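You operate a simulated robot arm through the tools that you are given. There is no shell and no other tool. Be economical: measure what you need, move in short steps, check, and stop when the job is done.

Carry out the task below with a simulated robot arm. There is one attempt and no reset: what you move stays moved.

Task
Mop the spill, stand the orange pot in its saucer and water it.
Fine: damp soil, dry saucer; grey cloth and clear jug go back. Set down upright: clear jug.
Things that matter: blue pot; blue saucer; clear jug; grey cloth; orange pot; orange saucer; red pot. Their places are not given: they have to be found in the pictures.

It is judged by the outcome, as a careful person would: the job done as asked, and still so three seconds after it is handed in. It fails if anything else is knocked over, pushed out of place, dropped, spilled or broken. Flat cloth is picked up by pressing the open fingertips on it (5 to 10 N) and closing them slowly along it; thin cloth reads only 2 to 8 mm in the jaws.

Robot
A 7-joint arm with a two-finger parallel gripper, fixed in place. Base frame: the origin is at the foot of the arm, x ahead of it, y to its left, z up; the work surface is at about z = 74. Units: cm, rad, N and s.
Its first joint turns from -2.897 to 2.897 rad. Payload 4.4 kg.
Tool frame: the origin (TCP) lies between the finger pads and is the grasp point; the fingertips stand 2.3 cm ahead of it; z points along the fingers, y is the line along which they close. The gripper opens to 9.4 cm. The fingers are 3.8 cm wide and 1 cm thick; the gripper's body (5.4 by 9.6 cm) begins 3.9 cm behind the TCP.
Orientation is that of the tool frame in the base frame, as a unit quaternion [x, y, z, w]. With the fingers straight down and closing along the base's y, the tool's x points along the base's -x, its y along +y and its z along -z.

Tools
- The arm moves only by the tool apply_moves. Its argument "increments" is a list that holds one entry, the list of rows, each a list of 7 numbers: the shift along the base's x, y, z in cm, then the turn, a rotation vector about the base's x, y, z in rad, then the opening, from 0 (shut) to 1 (fully open). In form: [[[x, y, z, wx, wy, wz, hand], ...]]. A call has 1 to 8 rows; each row shifts and turns the commanded pose from where the row before left it. A row lasts 0.2 s, in which the tool goes at most 5 cm and 0.15 rad; a call with a longer step from one row to the next is refused whole, and so is a gripper value outside its range. Where a pose cannot be reached the arm comes as near as it can. A force on the tool above 40 N (or 10 N above the force at the start of the call, whichever is more), or a blocked arm, ends the call early, and 0.2 s more pass. Each finger travels about 7.2 cm/s and halts on what it meets, pressing with about 28 N; the grip force reading is that of the motor and also rises with nothing between the fingers. The clock runs only during rows and for 0.2 s after the last one: add rows that do not move to give the fingers time. The reply holds the time, the measured pose of the TCP, the force on the tool along the base axes, the opening and the grip force, in the units named above and with some noise, with the torque about the TCP (base axes, N m) and any sound that the robot's microphone picked up, and new pictures: "views" is both (left out), scene, wrist or none.
- Cameras (640 x 400 px; columns grow to the right, rows downward): "scene" is fixed at [4.65, -49.19, 132.01]; the picture's right is [0.79, -0.61, 0.00], its down [-0.23, -0.30, -0.92] and it looks along [0.56, 0.73, -0.38] (base axes); focal length 359 px, centre (320, 200). "wrist" rides on the gripper at [8.6, 1.6, -7.4] in the tool frame; the picture's right is [-0.18, 0.98, 0.00], its down [-0.58, -0.11, -0.81] and it looks along [-0.79, -0.15, 0.59] (tool axes); focal length 243 px, centre (320, 200).
- probe_pixels(camera, pixels): for up to 12 pixels [column, row] of the newest picture of that camera ("zoom" is the newest enlarged one), the place [x, y, z] in the base frame of the surface seen there, good to about 0.2 cm, but the place of the scene camera against the robot may be out by one fixed shift of up to 2.5 cm in any direction. It takes no simulated time.
- inspect(camera, box): a new picture of the part [left, top, right, bottom] of that camera's present view, enlarged. It takes no simulated time.
- sign_off(): hands the job in; it is judged then, once.

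Keep the steps short. Do not move on a guess: measure, check each grasp and each placing, and mend mistakes. In all there are 80 turns and 200 pictures (those below and enlarged ones count). Leave the gripper open and the arm clear of the work at the hand-in unless told otherwise, and finish with a single line.

The tools are called as a command line: name --argument value ..., lists and objects as JSON in quotes. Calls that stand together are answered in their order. apply_moves: Moves the arm, as the interface text tells. Its arguments: {"type":"object","properties":{"increments":{"type":"array"},"views":{"type":"string","enum":["both","scene","wrist","none"]}},"required":["increments"]} The other tools are called the same way: probe_pixels (camera, pixels) gives the place of the surface under pixels of a picture; inspect (camera, box) takes an enlarged picture of a part of a camera's view; sign_off () hands the job in.

At the start:

```text
clock: 0.0
tool_pos: [65.3, 14.78, 108.61]
tool_rot: [0.0, 1.0, 0.001, 0.0]
ft_force: [-0.8, 0.2, -0.5]
ft_torque: [0.01, -0.01, 0.02]
opening: 9.4
grip_force: 0.1
```

scene: 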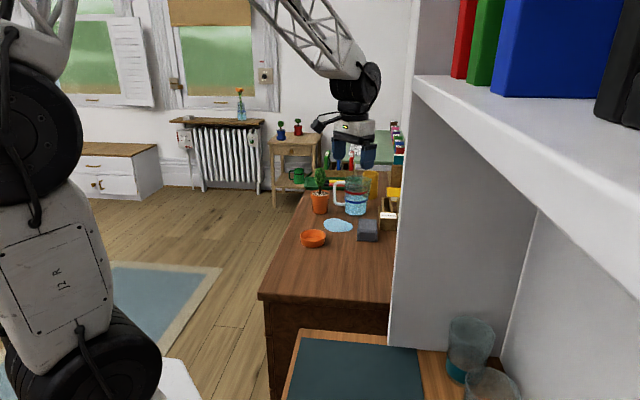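
wrist: 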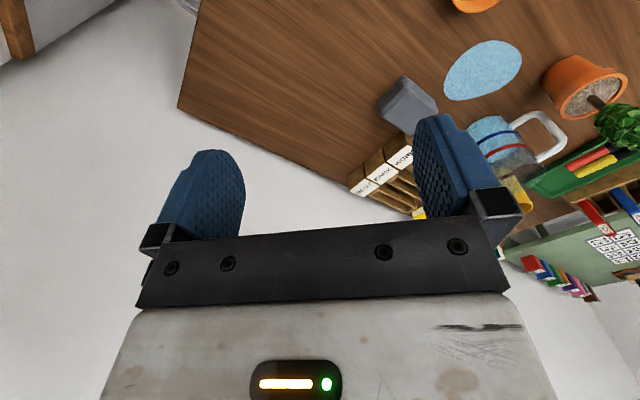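

I see the desk with the orange saucer near (313,238), spill at (338,225), orange pot at (320,200), jug at (355,197) and a grey item at (368,230). I'll enlarge that part and the wrist view.

inspect --camera "scene" --box '[250, 120, 410, 260]'

inspect --camera "wrist" --box '[340, 0, 640, 220]'

probe_pixels --camera "wrist" --pixels '[[483, 70], [385, 105], [405, 80], [435, 103], [395, 120], [565, 95], [590, 70], [600, 98], [475, 3], [490, 130], [545, 120], [330, 60]]'

probe_pixels --camera "scene" --pixels '[[313, 240], [338, 226], [368, 222], [368, 235], [320, 205], [320, 195], [356, 205], [356, 180], [337, 195], [340, 260], [302, 240], [324, 240]]'

```text
2.86 times, centred on (330, 190) of scene
```

zoom: 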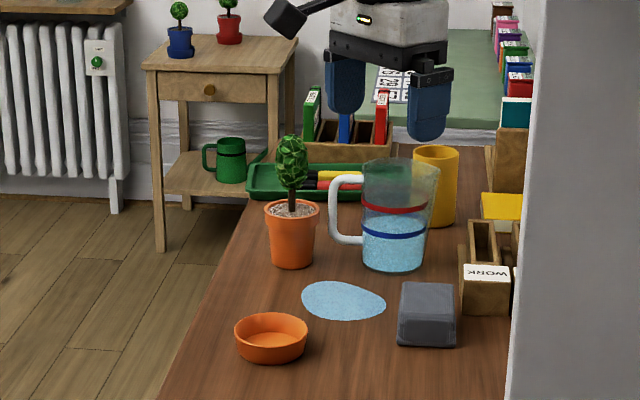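

```text
1.82 times, centred on (490, 110) of wrist
```

zoom: 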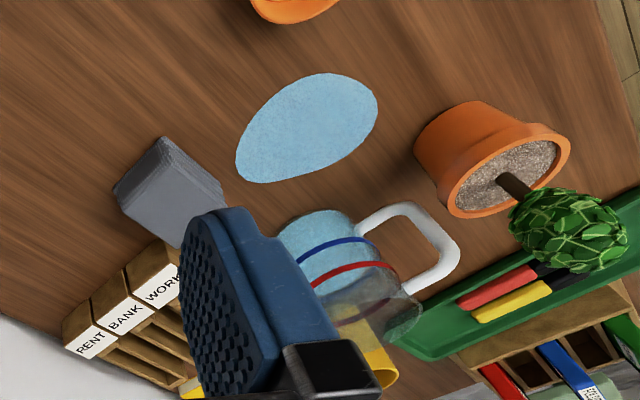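

```text
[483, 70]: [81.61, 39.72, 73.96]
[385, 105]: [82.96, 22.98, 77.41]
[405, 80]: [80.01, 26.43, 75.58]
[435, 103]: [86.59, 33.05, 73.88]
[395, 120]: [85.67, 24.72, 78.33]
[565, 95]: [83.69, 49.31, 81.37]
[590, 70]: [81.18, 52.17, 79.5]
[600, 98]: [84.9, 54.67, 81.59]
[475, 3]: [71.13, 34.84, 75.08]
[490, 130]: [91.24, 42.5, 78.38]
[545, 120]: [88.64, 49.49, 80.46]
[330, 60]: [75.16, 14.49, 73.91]
```

```text
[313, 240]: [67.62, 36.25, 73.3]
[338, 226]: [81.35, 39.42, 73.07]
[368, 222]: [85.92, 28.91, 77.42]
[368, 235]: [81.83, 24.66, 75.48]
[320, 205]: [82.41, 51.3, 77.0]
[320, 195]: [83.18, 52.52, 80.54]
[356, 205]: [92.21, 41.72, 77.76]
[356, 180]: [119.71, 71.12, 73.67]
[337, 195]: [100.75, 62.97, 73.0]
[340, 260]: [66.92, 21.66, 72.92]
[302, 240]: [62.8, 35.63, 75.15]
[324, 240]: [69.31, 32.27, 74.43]
```

Scene and wrist agree roughly. I'll pull the arm back and left to view the desk from above with the wrist camera.

apply_moves --increments '[[[-3, 2.5, 0, 0, 0, 0, 1], [-3, 2.5, 0, 0, 0, 0, 1], [-3, 2.5, 0, 0, 0, 0, 1], [-3, 2.5, 0, 0, 0, 0, 1], [-3, 2.5, 0, 0, 0, 0, 1], [-3, 2.5, 0, 0, 0, 0, 1], [-2, 2.5, 0, 0, 0, 0, 1], [0, 0, 0, 0, 0, 0, 1]]]'

```text
clock: 1.8
tool_pos: [45.08, 32.17, 108.59]
tool_rot: [0.0, 1.0, -0.001, 0.0]
ft_force: [0.1, -0.6, -0.1]
ft_torque: [-0.02, 0.01, 0.01]
opening: 9.42
grip_force: 0.0
```

scene: 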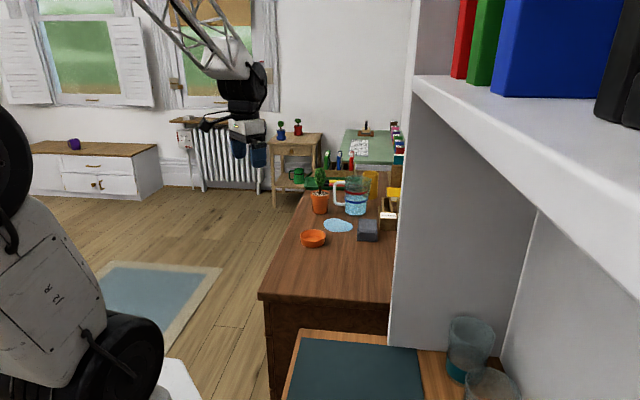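
wrist: 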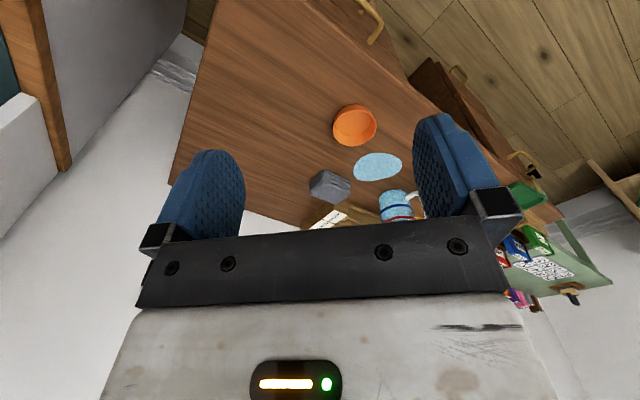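

inspect --camera "wrist" --box '[290, 90, 430, 230]'

probe_pixels --camera "wrist" --pixels '[[309, 182], [325, 172], [350, 183], [313, 196], [347, 203], [332, 185], [355, 127], [356, 160], [402, 160], [333, 128], [376, 126], [355, 108]]'

inspect --camera "scene" --box '[290, 170, 400, 260]'

```text
2.86 times, centred on (360, 160) of wrist
```

zoom: 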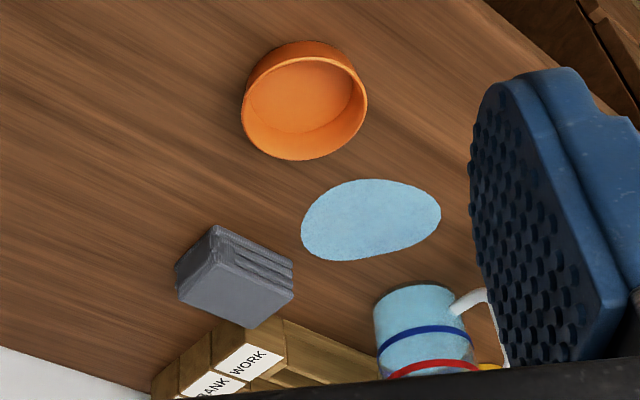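

```text
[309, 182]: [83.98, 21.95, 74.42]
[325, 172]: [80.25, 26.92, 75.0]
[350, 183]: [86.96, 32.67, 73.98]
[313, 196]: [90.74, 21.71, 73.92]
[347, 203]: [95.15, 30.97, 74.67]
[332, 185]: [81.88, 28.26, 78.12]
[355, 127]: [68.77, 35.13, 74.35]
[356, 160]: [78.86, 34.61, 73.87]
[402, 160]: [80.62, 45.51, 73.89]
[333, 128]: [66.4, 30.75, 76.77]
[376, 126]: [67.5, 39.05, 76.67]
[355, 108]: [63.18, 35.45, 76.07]
```

```text
4.44 times, centred on (345, 215) of scene
```

zoom: 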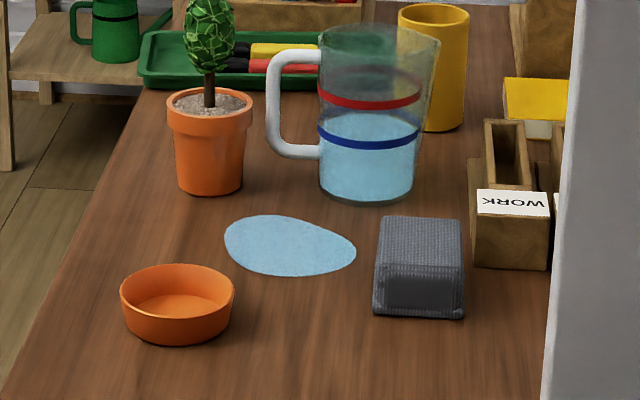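

I'll measure the cloth block, jug, pot and saucer from this enlarged scene picture.

probe_pixels --camera "zoom" --pixels '[[386, 220], [457, 222], [379, 265], [460, 270], [420, 245], [418, 310], [177, 298], [225, 300], [125, 292], [278, 236], [228, 235], [353, 250]]'

probe_pixels --camera "zoom" --pixels '[[170, 105], [252, 108], [210, 122], [210, 192], [210, 160], [368, 198], [322, 185], [412, 185], [270, 115], [295, 55], [300, 152], [368, 102]]'

probe_pixels --camera "zoom" --pixels '[[368, 145], [375, 70], [370, 30], [322, 40], [436, 45], [190, 95], [230, 95], [185, 185], [240, 185], [176, 270], [177, 338], [210, 70]]'

```text
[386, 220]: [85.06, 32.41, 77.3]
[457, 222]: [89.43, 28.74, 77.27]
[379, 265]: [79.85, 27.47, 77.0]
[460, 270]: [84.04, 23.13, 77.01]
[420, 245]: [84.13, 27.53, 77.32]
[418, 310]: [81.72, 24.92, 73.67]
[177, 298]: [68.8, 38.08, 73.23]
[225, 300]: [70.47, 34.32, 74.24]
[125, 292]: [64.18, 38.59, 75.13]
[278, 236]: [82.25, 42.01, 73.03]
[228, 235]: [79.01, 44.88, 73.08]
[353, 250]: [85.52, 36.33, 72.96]
```

```text
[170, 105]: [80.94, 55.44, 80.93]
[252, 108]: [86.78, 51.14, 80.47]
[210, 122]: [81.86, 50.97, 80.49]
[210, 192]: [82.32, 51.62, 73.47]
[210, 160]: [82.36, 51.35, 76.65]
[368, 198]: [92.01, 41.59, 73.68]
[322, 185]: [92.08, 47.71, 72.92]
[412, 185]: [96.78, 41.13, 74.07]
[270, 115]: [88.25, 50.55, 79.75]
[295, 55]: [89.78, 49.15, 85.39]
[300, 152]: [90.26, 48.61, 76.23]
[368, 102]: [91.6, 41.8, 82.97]
```

```text
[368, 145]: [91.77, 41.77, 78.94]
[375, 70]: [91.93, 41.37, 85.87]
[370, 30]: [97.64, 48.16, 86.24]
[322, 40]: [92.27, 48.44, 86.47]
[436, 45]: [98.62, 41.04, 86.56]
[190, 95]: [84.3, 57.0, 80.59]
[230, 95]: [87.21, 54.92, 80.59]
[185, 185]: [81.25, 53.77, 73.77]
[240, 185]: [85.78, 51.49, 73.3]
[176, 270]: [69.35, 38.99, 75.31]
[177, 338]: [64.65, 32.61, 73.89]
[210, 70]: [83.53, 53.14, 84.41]
```

The grey cloth is a folded block about 5.7 × 7.2 × 4.3 cm, centred near (84.6, 27.9), turned about 45°. I'll go above it, turning the tool so that the fingers close along the short side.

apply_moves --increments '[[[4.75, -0.5, -1.3, 0, 0, 0.108, 1], [4.75, -0.5, -1.3, 0, 0, 0.108, 1], [4.75, -0.5, -1.3, 0, 0, 0.108, 1], [4.75, -0.5, -1.3, 0, 0, 0.108, 1], [4.75, -0.5, -1.3, 0, 0, 0.108, 1], [4.75, -0.5, -1.3, 0, 0, 0.108, 1], [4.75, -0.5, -1.3, 0, 0, 0.108, 1], [4.75, -0.5, -1.3, 0, 0, 0.108, 1]]]'

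```text
clock: 3.6
tool_pos: [83.37, 28.2, 98.3]
tool_rot: [-0.42, 0.908, 0.0, 0.001]
ft_force: [0.2, 0.3, 1.6]
ft_torque: [0.01, 0.04, 0.0]
opening: 9.41
grip_force: 0.1
```

scene: 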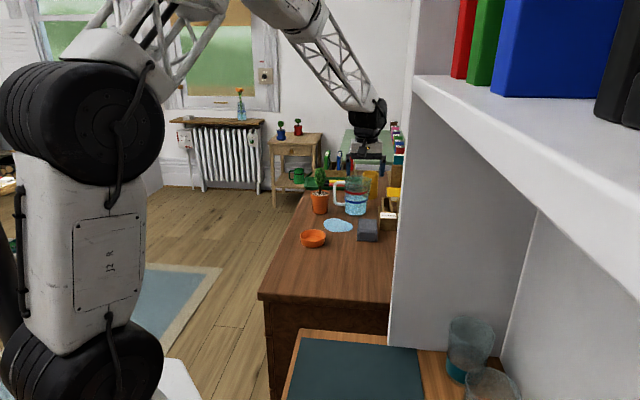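
wrist: 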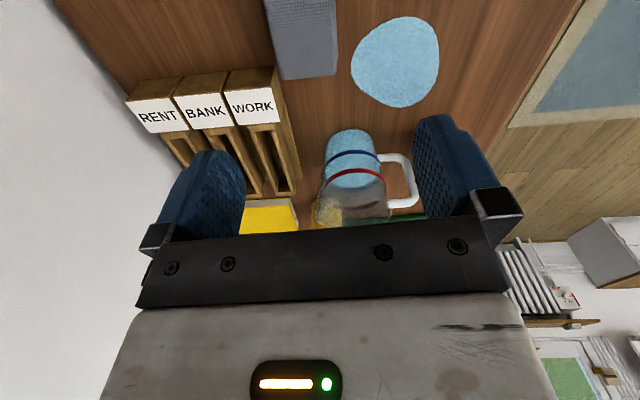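

probe_pixels --camera "wrist" --pixels '[[268, 20], [329, 20], [280, 75], [335, 70], [300, 40], [282, 79], [336, 73], [352, 60], [437, 65], [400, 18], [397, 105], [275, 70]]'

inspect --camera "wrist" --box '[240, 0, 460, 140]'

```text
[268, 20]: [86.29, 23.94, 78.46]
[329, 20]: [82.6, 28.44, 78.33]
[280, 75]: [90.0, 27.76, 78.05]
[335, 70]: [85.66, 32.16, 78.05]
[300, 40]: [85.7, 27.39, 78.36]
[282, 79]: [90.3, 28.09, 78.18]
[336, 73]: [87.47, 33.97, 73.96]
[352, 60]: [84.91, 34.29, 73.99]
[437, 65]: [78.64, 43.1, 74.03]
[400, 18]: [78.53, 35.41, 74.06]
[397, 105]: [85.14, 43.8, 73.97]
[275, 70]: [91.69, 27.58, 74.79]
```

```text
2.86 times, centred on (350, 70) of wrist
```

zoom: 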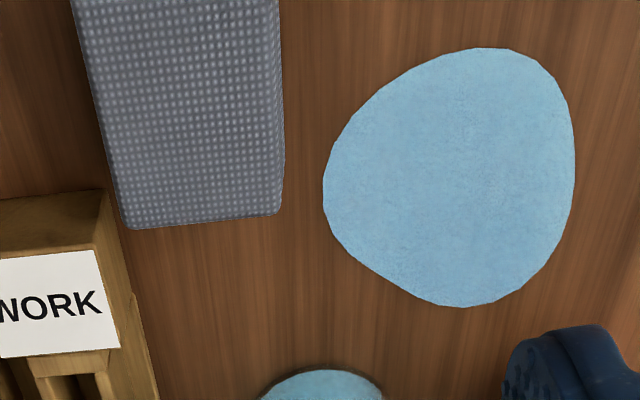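

probe_pixels --camera "wrist" --pixels '[[276, 72], [228, 74], [240, 105], [276, 90], [180, 80], [270, 120], [285, 180], [258, 75]]'

```text
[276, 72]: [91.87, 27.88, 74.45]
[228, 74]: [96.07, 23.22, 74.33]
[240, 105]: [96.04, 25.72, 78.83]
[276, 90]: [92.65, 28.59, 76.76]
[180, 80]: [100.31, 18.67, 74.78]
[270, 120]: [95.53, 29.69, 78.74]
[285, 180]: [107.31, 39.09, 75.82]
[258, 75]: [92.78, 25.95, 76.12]
```

The organizer has about 3 cm clearance from the fingers. I'll turn 0.085 back, centre over the cloth (85.2, 27.5) and lower to z ≈ 82.

apply_moves --increments '[[[0.6, -0.25, -4, 0, 0, -0.04, 1], [0.6, -0.25, -4, 0, 0, -0.04, 1], [0.6, -0.2, -4, 0, 0, 0, 1], [0, 0, -4, 0, 0, 0, 1], [0, 0, 0, 0, 0, 0, 1]]]'

```text
clock: 4.8
tool_pos: [85.11, 27.67, 82.12]
tool_rot: [-0.381, 0.925, 0.001, 0.0]
ft_force: [-0.5, 0.1, 0.1]
ft_torque: [-0.03, -0.03, 0.0]
opening: 9.37
grip_force: 0.1
```

scene: 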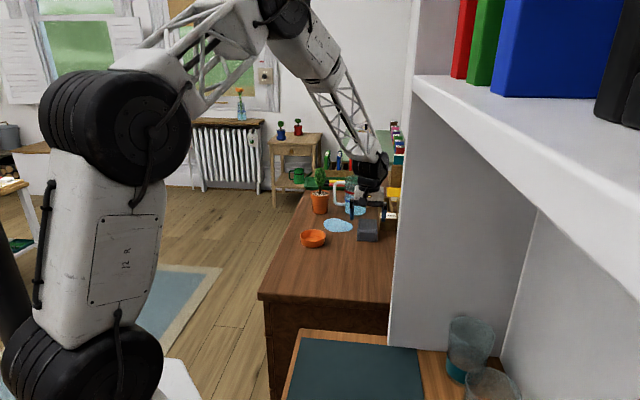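
wrist: 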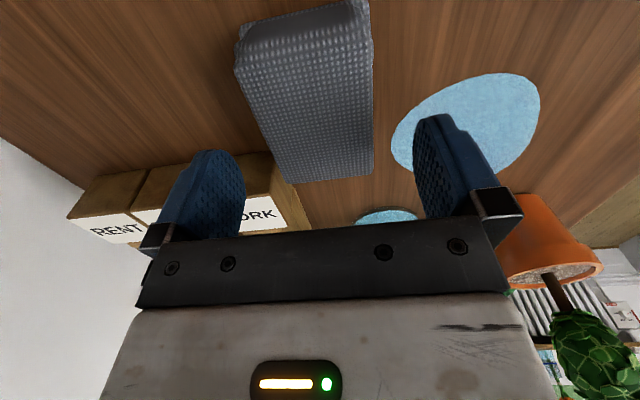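

probe_pixels --camera "wrist" --pixels '[[243, 62], [368, 40], [282, 178], [372, 172], [310, 110]]'

```text
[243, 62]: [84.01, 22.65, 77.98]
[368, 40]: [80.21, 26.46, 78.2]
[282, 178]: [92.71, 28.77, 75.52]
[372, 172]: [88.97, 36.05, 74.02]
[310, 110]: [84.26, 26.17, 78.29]
```

Centred within 0.3 cm. Lower to z ≈ 77.3 and close.

apply_moves --increments '[[[-0.1, -0.2, -2.4, 0, 0, 0, 1], [0, 0, -2.4, 0, 0, 0, 1], [0, 0, 0, 0, 0, 0, 1], [0, 0, 0, 0, 0, 0, 0.7], [0, 0, 0, 0, 0, 0, 0.5], [0, 0, 0, 0, 0, 0, 0.4], [0, 0, 0, 0, 0, 0, 0.4]]]'

```text
clock: 6.4
tool_pos: [85.07, 27.33, 77.36]
tool_rot: [-0.382, 0.924, 0.0, 0.0]
ft_force: [0.0, 0.2, 1.3]
ft_torque: [0.01, 0.0, -0.01]
opening: 6.93
grip_force: 27.5
```

scene: 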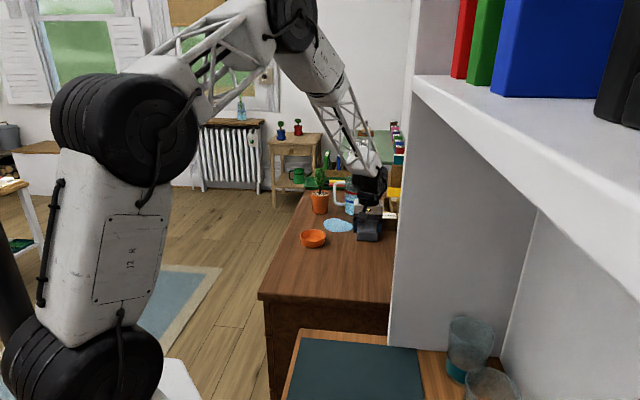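
wrist: 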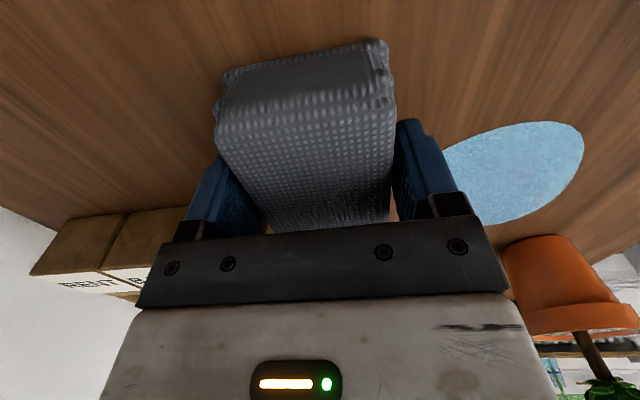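

Gripped at 6.9 cm with 27 N. Lift a little and check it holds.

apply_moves --increments '[[[0, 0, 1.5, 0, 0, 0, 0.4], [0, 0, 2.5, 0, 0, 0, 0.4], [0, 0, 0, 0, 0, 0, 0.4]]]'

```text
clock: 7.2
tool_pos: [84.99, 27.31, 81.59]
tool_rot: [-0.382, 0.924, -0.001, 0.0]
ft_force: [-0.1, 0.9, -1.1]
ft_torque: [0.05, -0.01, 0.03]
opening: 6.93
grip_force: 27.8
```

scene: 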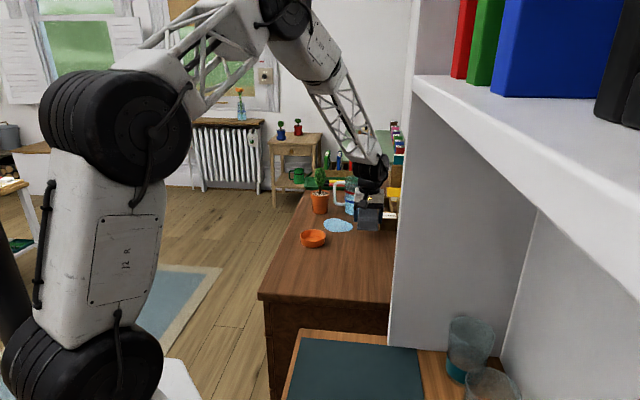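
wrist: 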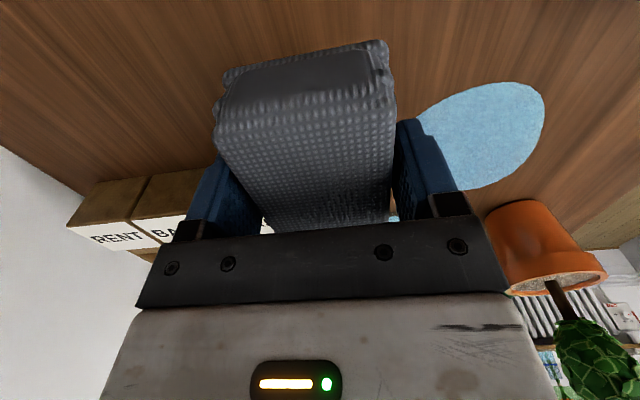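

It holds. Carry it over the spill centre (81.8, 39.7) and lower to contact.

apply_moves --increments '[[[-0.8, 3.1, 0, 0, 0, 0, 0.4], [-0.8, 3.1, 0, 0, 0, 0, 0.4], [-0.8, 3.1, 0, 0, 0, 0, 0.4], [-0.8, 3.1, 0, 0, 0, 0, 0.4], [0, 0, -2, 0, 0, 0, 0.4], [0, 0, -1.5, 0, 0, 0, 0.4], [0, 0, -0.7, 0, 0, 0, 0.4], [0, 0, 0, 0, 0, 0, 0.4]]]'

```text
clock: 9.0
tool_pos: [81.81, 39.83, 77.43]
tool_rot: [-0.382, 0.924, 0.0, 0.0]
ft_force: [-5.6, 0.4, 16.8]
ft_torque: [-0.11, 0.38, 0.0]
opening: 6.93
grip_force: 28.2
```

scene: 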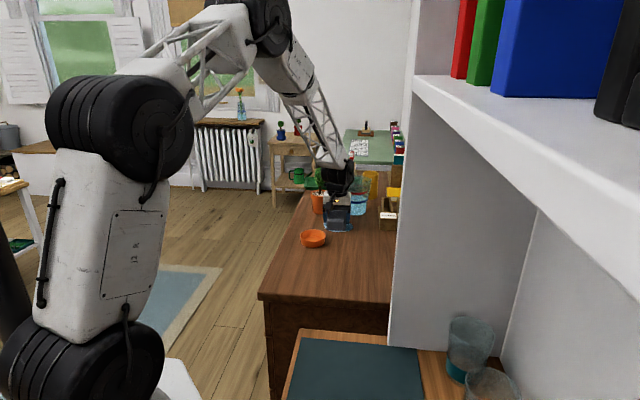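
wrist: 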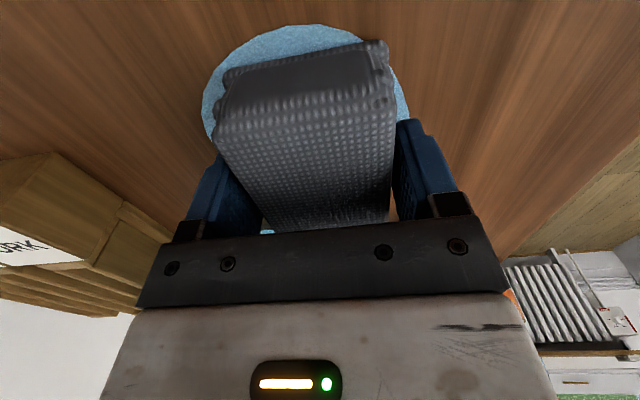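

Contact at 17 N. Now rub around the spill in short strokes.

apply_moves --increments '[[[1.4, -1.4, 0, 0, 0, 0, 0.4], [-1.8, -1.8, 0, 0, 0, 0, 0.4], [-1.4, 1.4, 0, 0, 0, 0, 0.4], [-1.4, 1.4, 0, 0, 0, 0, 0.4], [1.8, 1.8, 0, 0, 0, 0, 0.4], [1.8, 1.8, 0, 0, 0, 0, 0.4], [1.4, -1.4, 0, 0, 0, 0, 0.4], [1.4, -1.4, 0, 0, 0, 0, 0.4]]]' --views "wrist"

```text
clock: 10.8
tool_pos: [85.04, 39.92, 77.34]
tool_rot: [-0.382, 0.924, 0.0, -0.001]
ft_force: [-0.8, 0.1, 3.3]
ft_torque: [0.08, -0.13, 0.11]
opening: 6.95
grip_force: 28.0
```

wrist: 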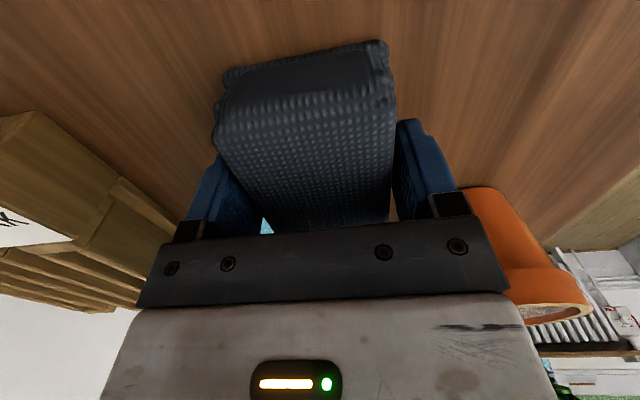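

The cloth has darkened and the spill in view is gone. Another pass, then lift and look.

apply_moves --increments '[[[-1.8, -1.8, -0.1, 0, 0, 0, 0.4], [-1.8, -1.8, 0, 0, 0, 0, 0.4], [-1, 1, 0, 0, 0, 0, 0.4], [1.4, 1.4, 0, 0, 0, 0, 0.4], [-1.2, 1.2, 0, 0, 0, 0, 0.4], [0, 0, 3, 0, 0, 0, 0.4], [-2.5, -2.5, 3, 0, 0, 0, 0.4], [-1, -3, 3, 0, 0, 0, 0.4]]]'

inspect --camera "scene" --box '[290, 170, 400, 260]'

```text
clock: 12.6
tool_pos: [77.22, 34.76, 86.31]
tool_rot: [-0.383, 0.924, 0.0, 0.0]
ft_force: [0.1, 0.7, -1.5]
ft_torque: [0.03, -0.03, -0.01]
opening: 6.91
grip_force: 27.6
```

scene: 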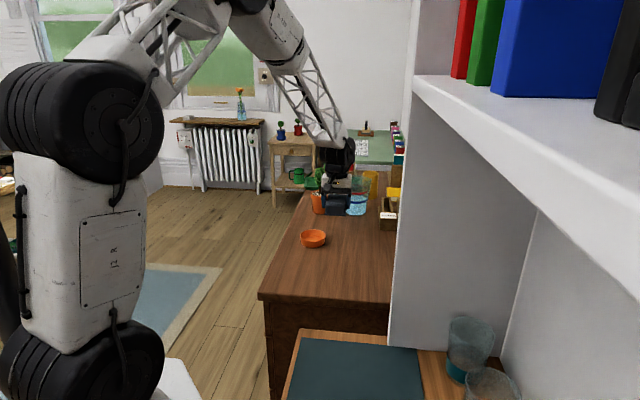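
wrist: 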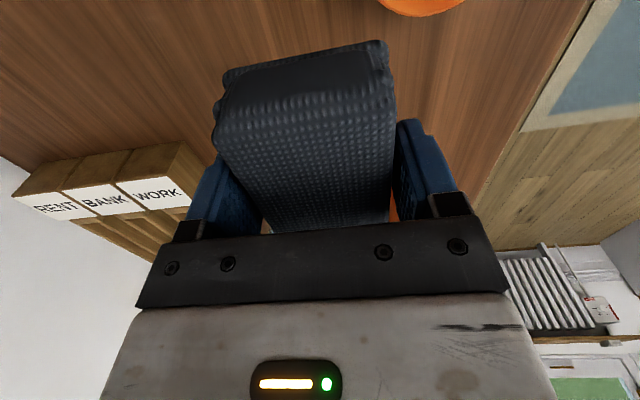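

```text
4.44 times, centred on (345, 215) of scene
```

zoom: 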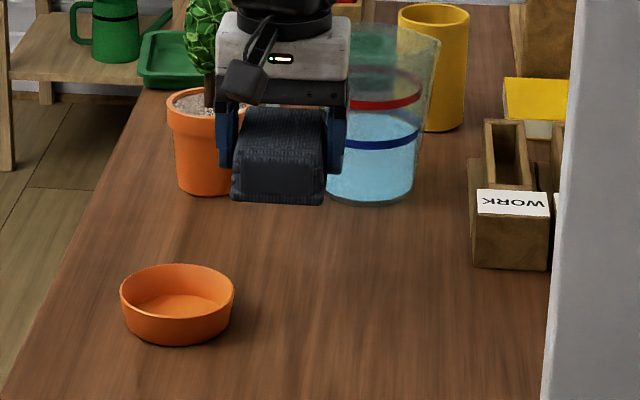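

The spill is gone. Return the cloth to its original place (85.05, 27.35).

apply_moves --increments '[[[2.6, -2.5, 0, 0, 0, 0, 0.4], [2.6, -2.5, -1, 0, 0, 0, 0.4], [2.63, -2.43, -1, 0, 0, 0, 0.4], [0, 0, -3, 0, 0, 0, 0.4], [0, 0, -2.5, 0, 0, 0, 0.4], [0, 0, -1.2, 0, 0, 0, 0.4], [0, 0, -0.2, 0, 0, 0, 0.4], [0, 0, 0, 0, 0, 0, 0.4]]]' --views "wrist"

```text
clock: 14.4
tool_pos: [85.08, 27.25, 77.42]
tool_rot: [-0.383, 0.924, 0.0, -0.001]
ft_force: [-0.5, 0.2, -1.3]
ft_torque: [0.01, 0.0, 0.01]
opening: 6.94
grip_force: 28.1
```

wrist: 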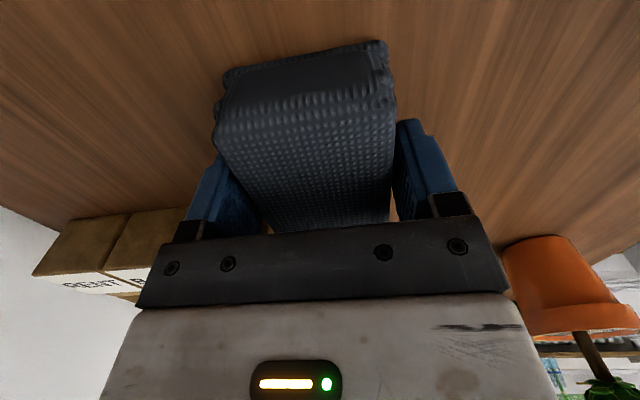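

Not yet in contact. Lower in fine steps.

apply_moves --increments '[[[0, 0, -0.1, 0, 0, 0, 0.4], [0, 0, -0.1, 0, 0, 0, 0.4], [0, 0, 0, 0, 0, 0, 0.4]]]' --views "none"

```text
clock: 15.2
tool_pos: [85.03, 27.27, 77.27]
tool_rot: [-0.381, 0.925, 0.0, 0.002]
ft_force: [-5.7, 1.2, 25.6]
ft_torque: [-0.07, 0.48, 0.02]
opening: 6.93
grip_force: 27.8
```

Firm contact with the table; open and rise straight up.

apply_moves --increments '[[[0, 0, 0.1, 0, 0, 0, 0.5], [0, 0, 0, 0, 0, 0, 0.8], [0, 0, 0, 0, 0, 0, 1], [0, 0, 2, 0, 0, 0, 1], [0, 0, 4, 0, 0, 0, 1], [-2, 0, 4.5, 0, 0, 0, 1], [-3, 0, 4, 0, 0, 0, 1], [-3, 0, 4, 0, 0, 0, 1]]]'

inspect --camera "scene" --box '[290, 170, 400, 260]'

```text
clock: 17.0
tool_pos: [76.85, 27.09, 95.69]
tool_rot: [-0.382, 0.924, 0.0, 0.0]
ft_force: [0.3, 0.0, 0.4]
ft_torque: [0.01, -0.04, -0.01]
opening: 9.44
grip_force: 0.1
```

scene: 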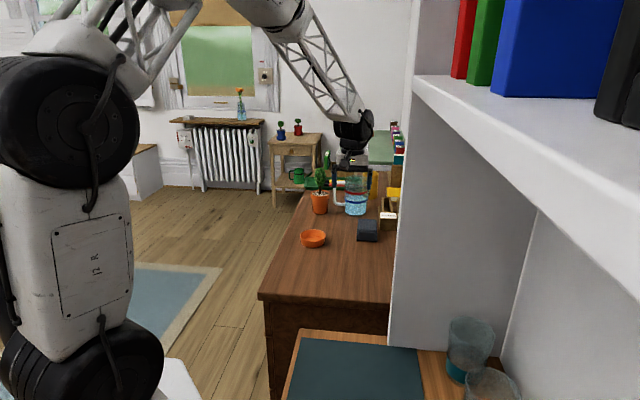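
wrist: 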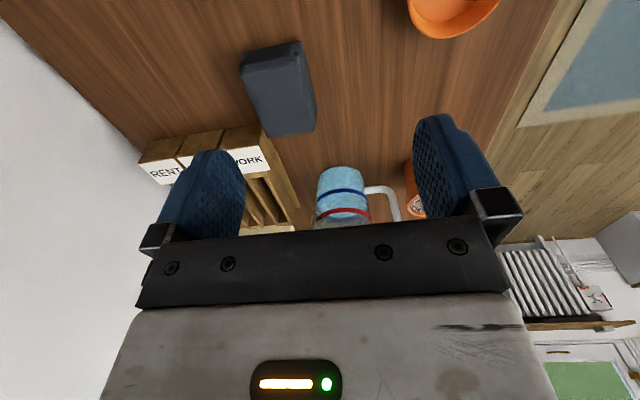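

```text
4.44 times, centred on (345, 215) of scene
```

zoom: 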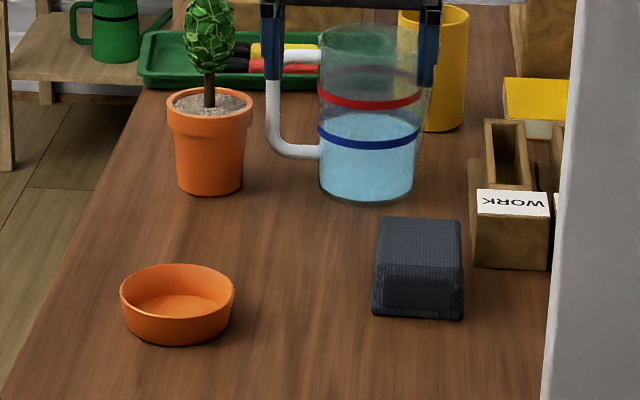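

Cloth is back and the spill gone. Next the pot: the jug's handle is close on one side and foliage sits above, so I'll take the rim with a nearly level tool pointing along +x, camera side up. That needs a half-turn of yaw first; I'll back off and turn.

apply_moves --increments '[[[-2.7, 2.2, 1.5, 0, 0, 0.147, 1], [-2.7, 2.2, 1.5, 0, 0, 0.147, 1], [-2.7, 2.2, 1.5, 0, 0, 0.147, 1], [-2.7, 2.2, 1.5, 0, 0, 0.147, 1], [-2.7, 2.2, 1.5, 0, 0, 0.147, 1], [-2.7, 2.2, 1.5, 0, 0, 0.147, 1], [-2.7, 2.2, 1, 0, 0, 0.147, 1], [-2.7, 2.2, 1, 0, 0, 0.147, 1]]]' --views "none"

apply_moves --increments '[[[0, 0, 0, 0, 0, 0.147, 1], [0, 0, 0, 0, 0, 0.147, 1], [0, 0, 0, 0, 0, 0.147, 1], [0, 0, 0, 0, 0, 0.147, 1], [0, 0, 0, 0, 0, 0.147, 1], [0, 0, 0, 0, 0, 0.147, 1], [0, 0, 0, 0, 0, 0.147, 1], [0, 0, 0, 0, 0, 0.147, 1]]]' --views "scene"

```text
clock: 18.8
tool_pos: [55.28, 44.84, 106.79]
tool_rot: [0.831, -0.557, 0.0, 0.001]
ft_force: [0.2, -0.7, 0.8]
ft_torque: [0.0, -0.04, 0.01]
opening: 9.4
grip_force: 0.0
```

```text
clock: 20.6
tool_pos: [55.26, 44.84, 106.73]
tool_rot: [1.0, -0.002, 0.0, 0.0]
ft_force: [-0.5, 0.0, -0.5]
ft_torque: [0.03, 0.01, -0.07]
opening: 9.42
grip_force: 0.0
```

scene: 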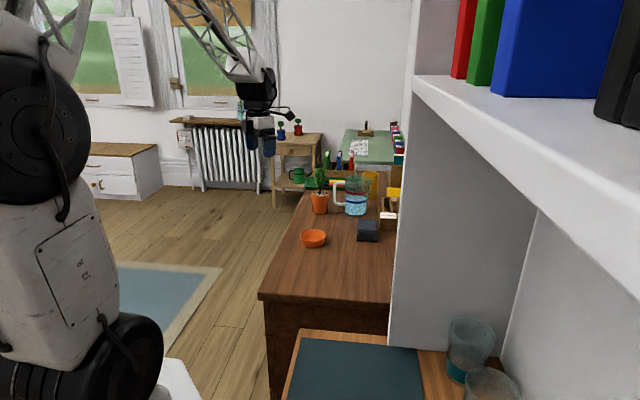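

Yaw done. Now tilt the tool up toward the horizontal.

apply_moves --increments '[[[0, 0, -1, 0, -0.147, 0, 1], [0, 0, -1, 0, -0.147, 0, 1], [0, 0, -1, 0, -0.147, 0, 1], [0, 0, -1, 0, -0.147, 0, 1], [0, 0, -1, 0, -0.147, 0, 1], [0, 0, -1, 0, -0.147, 0, 1], [0, 0, -1, 0, -0.147, 0, 1], [0, 0, -1, 0, -0.147, 0, 1]]]'

```text
clock: 22.4
tool_pos: [55.34, 44.82, 98.67]
tool_rot: [0.831, -0.003, 0.556, -0.002]
ft_force: [0.2, -0.1, -0.2]
ft_torque: [0.0, 0.04, -0.02]
opening: 9.41
grip_force: 0.1
```

scene: 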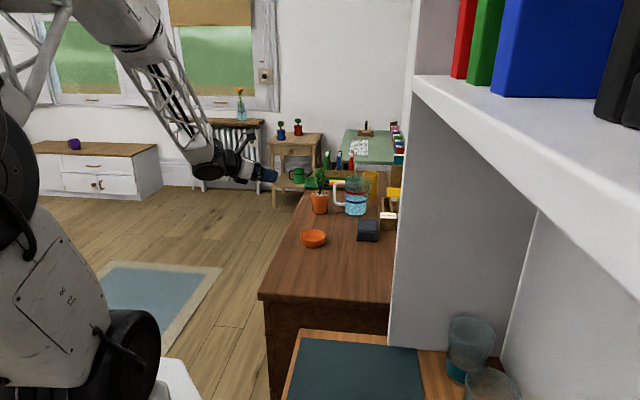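
wrist: 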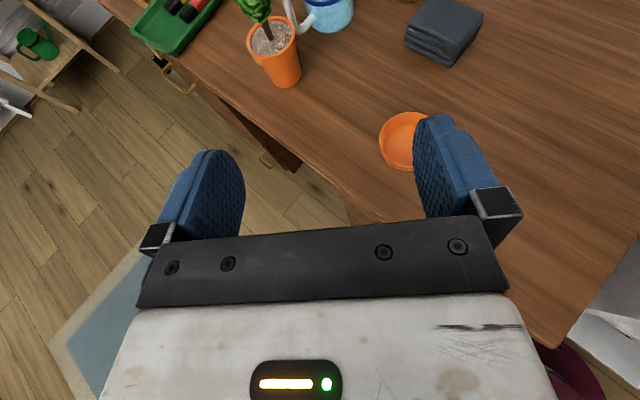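

Excellent view. Measure pot, handle, and saucer with the wrist camera.

inspect --camera "wrist" --box '[210, 0, 490, 175]'

probe_pixels --camera "wrist" --pixels '[[249, 40], [298, 30], [276, 55], [270, 86], [300, 76], [285, 70], [297, 25], [308, 22], [285, 8], [405, 160], [400, 115], [383, 140]]'

```text
2.29 times, centred on (350, 88) of wrist
```

zoom: 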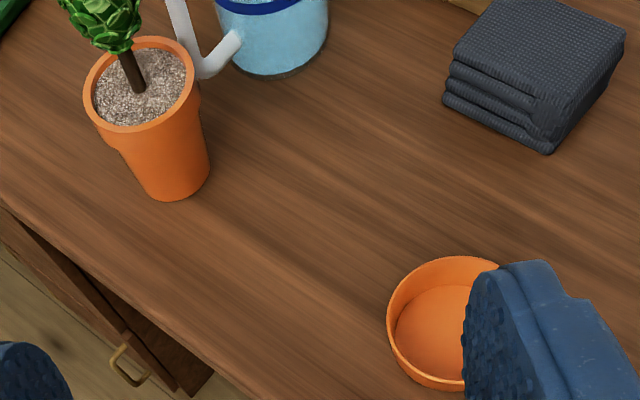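

```text
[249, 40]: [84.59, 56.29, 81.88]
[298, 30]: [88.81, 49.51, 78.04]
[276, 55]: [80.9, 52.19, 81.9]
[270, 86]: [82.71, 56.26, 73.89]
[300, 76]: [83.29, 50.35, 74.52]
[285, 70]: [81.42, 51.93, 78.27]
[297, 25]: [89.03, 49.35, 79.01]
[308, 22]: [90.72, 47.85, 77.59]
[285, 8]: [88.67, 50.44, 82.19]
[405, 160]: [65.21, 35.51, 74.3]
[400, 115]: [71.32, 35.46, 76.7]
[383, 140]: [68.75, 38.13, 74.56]
```

probe_pixels --camera "zoom" --pixels '[[88, 88], [192, 65], [138, 129], [160, 42], [100, 60], [185, 100], [110, 85], [165, 75], [165, 195], [207, 165], [390, 310], [440, 260]]'

probe_pixels --camera "zoom" --pixels '[[430, 380], [500, 265], [430, 330], [412, 272], [120, 40], [140, 80], [200, 50], [238, 38], [180, 15], [190, 60], [270, 72], [392, 345]]'

```text
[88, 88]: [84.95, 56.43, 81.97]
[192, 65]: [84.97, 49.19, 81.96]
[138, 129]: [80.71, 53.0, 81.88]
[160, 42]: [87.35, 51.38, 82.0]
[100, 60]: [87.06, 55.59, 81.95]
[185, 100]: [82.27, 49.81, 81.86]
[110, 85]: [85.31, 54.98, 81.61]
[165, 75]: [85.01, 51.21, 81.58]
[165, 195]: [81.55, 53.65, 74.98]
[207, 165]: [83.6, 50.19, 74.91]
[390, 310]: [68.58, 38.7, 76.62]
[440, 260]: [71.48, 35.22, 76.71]
```

```text
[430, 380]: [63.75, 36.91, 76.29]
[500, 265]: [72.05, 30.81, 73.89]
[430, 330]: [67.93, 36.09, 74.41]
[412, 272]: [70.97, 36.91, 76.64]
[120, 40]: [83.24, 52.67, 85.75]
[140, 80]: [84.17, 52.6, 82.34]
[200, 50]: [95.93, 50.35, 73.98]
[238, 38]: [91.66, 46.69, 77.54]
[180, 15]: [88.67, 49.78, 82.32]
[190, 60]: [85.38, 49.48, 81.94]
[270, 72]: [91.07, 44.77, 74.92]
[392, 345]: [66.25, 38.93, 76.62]
```

Pot rim: centre (84.5, 52.8), z 82, diameter ≈ 7.4. Saucer: centre (67.3, 34.9), rim r ≈ 4.2, floor z ≈ 74.4. Move to a staging pose behind the pot, at z ≈ 80.7, tilt 12° below level.

apply_moves --increments '[[[2.4, 1.33, -3, 0, -0.0925, 0, 1], [2.4, 1.33, -3, 0, -0.0925, 0, 1], [2.4, 1.33, -3, 0, 0, 0, 1], [2.4, 1.33, -3, 0, 0, 0, 1], [2.4, 1.33, -3, 0, 0, 0, 1], [2.4, 1.33, -3, 0, 0, 0, 1], [0, 0, 0, 0, 0, 0, 1]]]'

```text
clock: 24.0
tool_pos: [69.62, 52.7, 80.47]
tool_rot: [0.777, -0.003, 0.629, -0.002]
ft_force: [-0.9, 0.0, -0.3]
ft_torque: [0.01, 0.03, -0.02]
opening: 9.39
grip_force: 0.0
```

scene: 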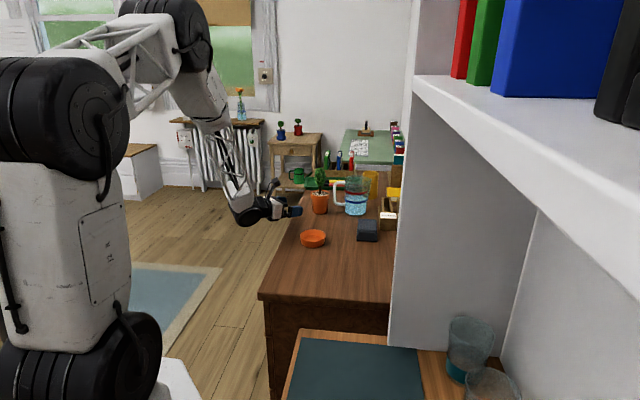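
wrist: 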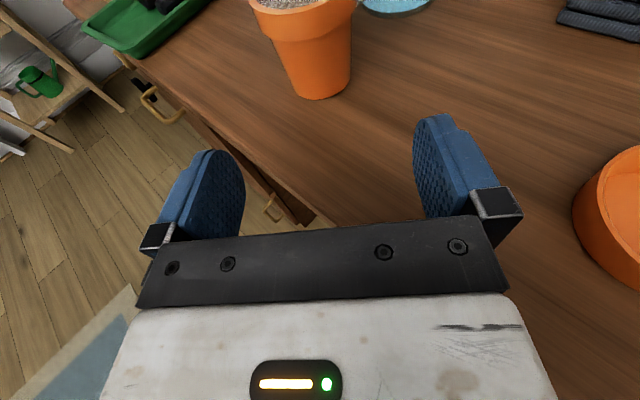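

Aligned in y. Advance 8 cm and check.

apply_moves --increments '[[[2.7, 0.05, 0, 0, 0, 0, 1], [2.7, 0.05, 0, 0, 0, 0, 1], [2.6, 0, 0, 0, 0, 0, 1], [0, 0, 0, 0, 0, 0, 1]]]'

inspect --camera "scene" --box '[265, 150, 385, 250]'

```text
clock: 25.0
tool_pos: [77.73, 52.85, 80.67]
tool_rot: [0.777, -0.003, 0.629, -0.001]
ft_force: [0.6, -0.1, 0.2]
ft_torque: [0.01, -0.01, 0.0]
opening: 9.43
grip_force: 0.1
```

scene: 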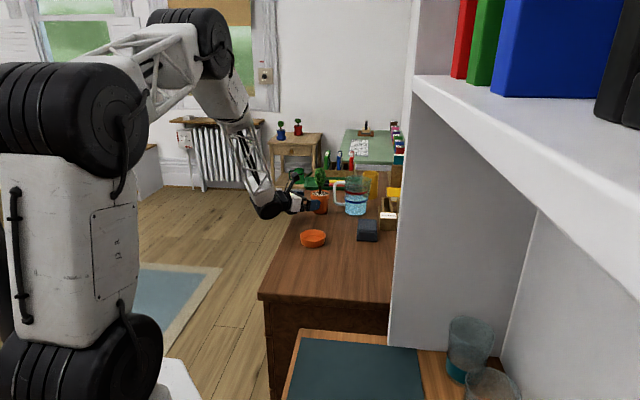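
wrist: 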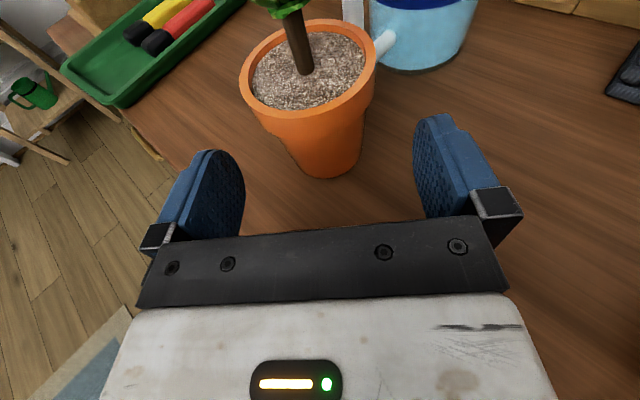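

```text
4.00 times, centred on (325, 200) of scene
```

zoom: 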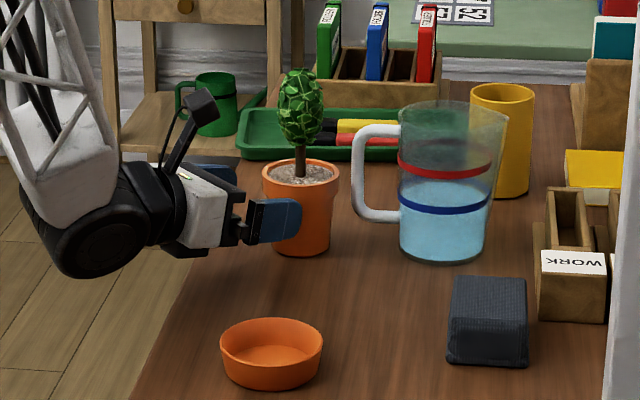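

Clear so far. Advance the last 6 cm slowly.

apply_moves --increments '[[[2, 0, 0, 0, 0, 0, 1], [2, 0, 0, 0, 0, 0, 1], [1, 0, 0, 0, 0, 0, 1], [0.9, 0, 0, 0, 0, 0, 1], [0, 0, 0, 0, 0, 0, 1]]]'

inspect --camera "scene" --box '[265, 150, 385, 250]'

```text
clock: 26.2
tool_pos: [83.65, 53.03, 80.53]
tool_rot: [0.778, -0.001, 0.629, -0.003]
ft_force: [0.4, -0.2, -0.2]
ft_torque: [0.0, -0.01, 0.0]
opening: 9.4
grip_force: 0.1
```

scene: 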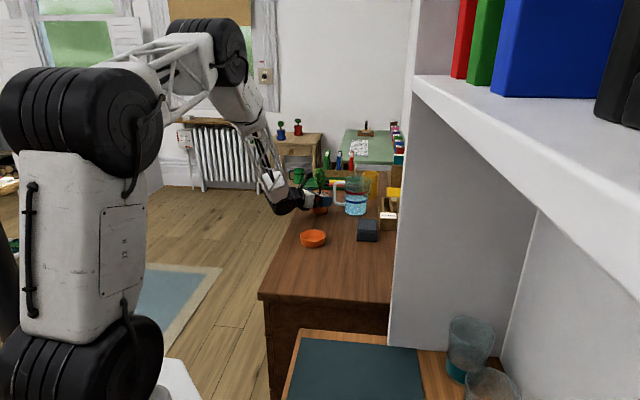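
wrist: 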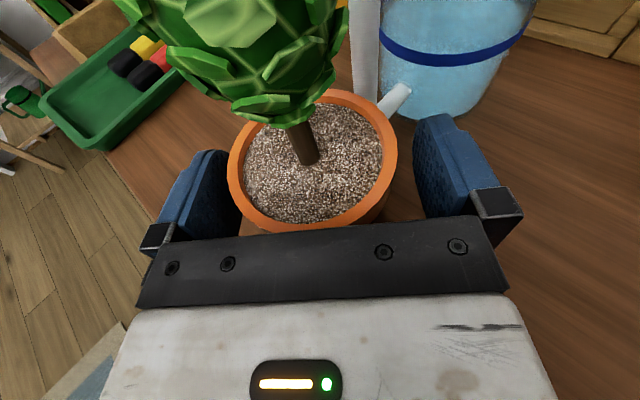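

```text
4.00 times, centred on (325, 200) of scene
```

zoom: 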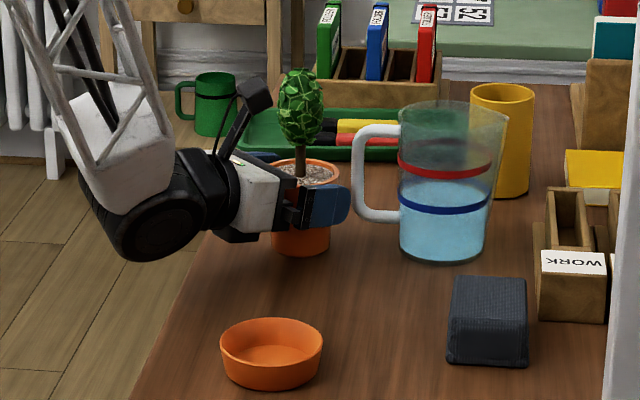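

probe_pixels --camera "wrist" --pixels '[[231, 165], [394, 155], [313, 229], [238, 195], [392, 180], [242, 150], [386, 120]]'

```text
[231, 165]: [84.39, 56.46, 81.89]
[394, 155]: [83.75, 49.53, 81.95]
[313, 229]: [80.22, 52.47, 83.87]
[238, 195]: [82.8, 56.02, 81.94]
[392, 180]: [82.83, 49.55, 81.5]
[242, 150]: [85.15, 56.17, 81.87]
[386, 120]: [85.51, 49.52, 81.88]
```

Centred in y within 0.1 cm. Close on the rim.

apply_moves --increments '[[[0, 0, 0, 0, 0, 0, 0.85], [0, 0, 0, 0, 0, 0, 0.75], [0, 0, 0, 0, 0, 0, 0.65], [0, 0, 0, 0, 0, 0, 0.6], [0, 0, 0, 0, 0, 0, 0.6]]]' --views "wrist"

```text
clock: 27.4
tool_pos: [83.7, 52.9, 80.6]
tool_rot: [0.777, -0.002, 0.63, -0.002]
ft_force: [0.4, 1.1, 1.5]
ft_torque: [-0.12, -0.05, 0.05]
opening: 7.33
grip_force: 27.9
```

wrist: 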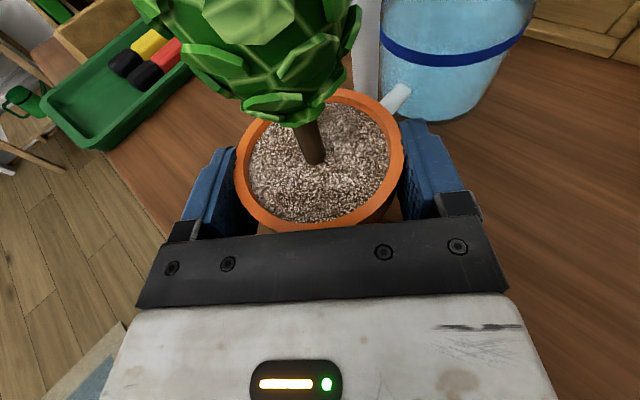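

Gripped at 7.33 cm. Lift 5 cm straight up and check.

apply_moves --increments '[[[0, 0, 1, 0, 0, 0, 0.6], [0, 0, 2, 0, 0, 0, 0.6], [0, 0, 2, 0, 0, 0, 0.6], [0, 0, 0, 0, 0, 0, 0.6]]]'

inspect --camera "scene" --box '[265, 150, 385, 250]'

```text
clock: 28.4
tool_pos: [83.62, 52.87, 85.61]
tool_rot: [0.777, -0.001, 0.629, -0.003]
ft_force: [-0.2, -0.5, -4.9]
ft_torque: [-0.03, 0.03, -0.02]
opening: 7.32
grip_force: 27.6
```

scene: 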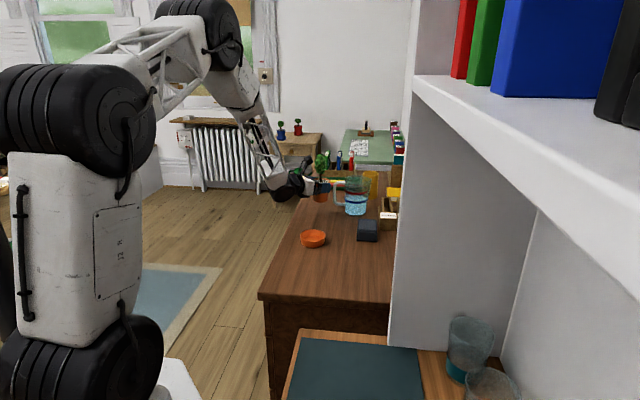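
wrist: 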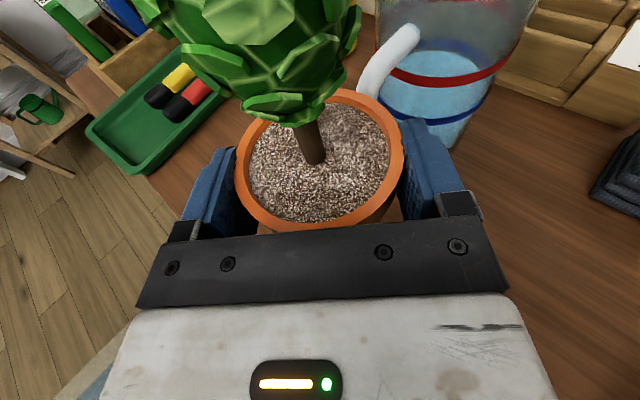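

```text
4.00 times, centred on (325, 200) of scene
```

zoom: 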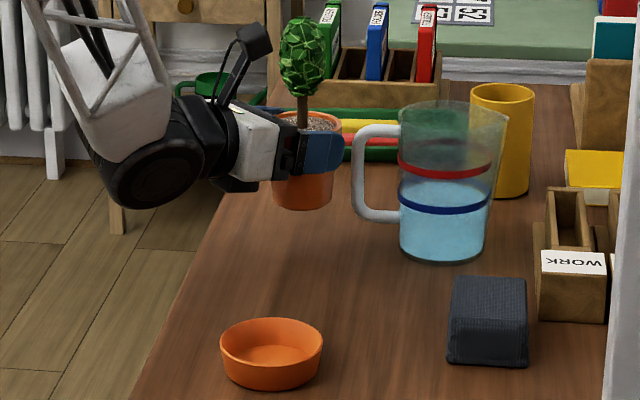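

probe_pixels --camera "wrist" --pixels '[[345, 91], [365, 95], [395, 120], [402, 150], [385, 195], [345, 222], [290, 226], [250, 205], [237, 170], [245, 140], [255, 122]]'

```text
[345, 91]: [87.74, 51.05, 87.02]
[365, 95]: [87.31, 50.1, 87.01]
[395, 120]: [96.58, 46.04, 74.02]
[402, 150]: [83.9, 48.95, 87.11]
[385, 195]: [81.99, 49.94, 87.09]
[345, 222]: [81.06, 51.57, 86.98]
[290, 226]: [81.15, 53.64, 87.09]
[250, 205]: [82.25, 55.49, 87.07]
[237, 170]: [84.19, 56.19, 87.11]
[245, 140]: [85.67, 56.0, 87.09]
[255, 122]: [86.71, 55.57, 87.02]
```

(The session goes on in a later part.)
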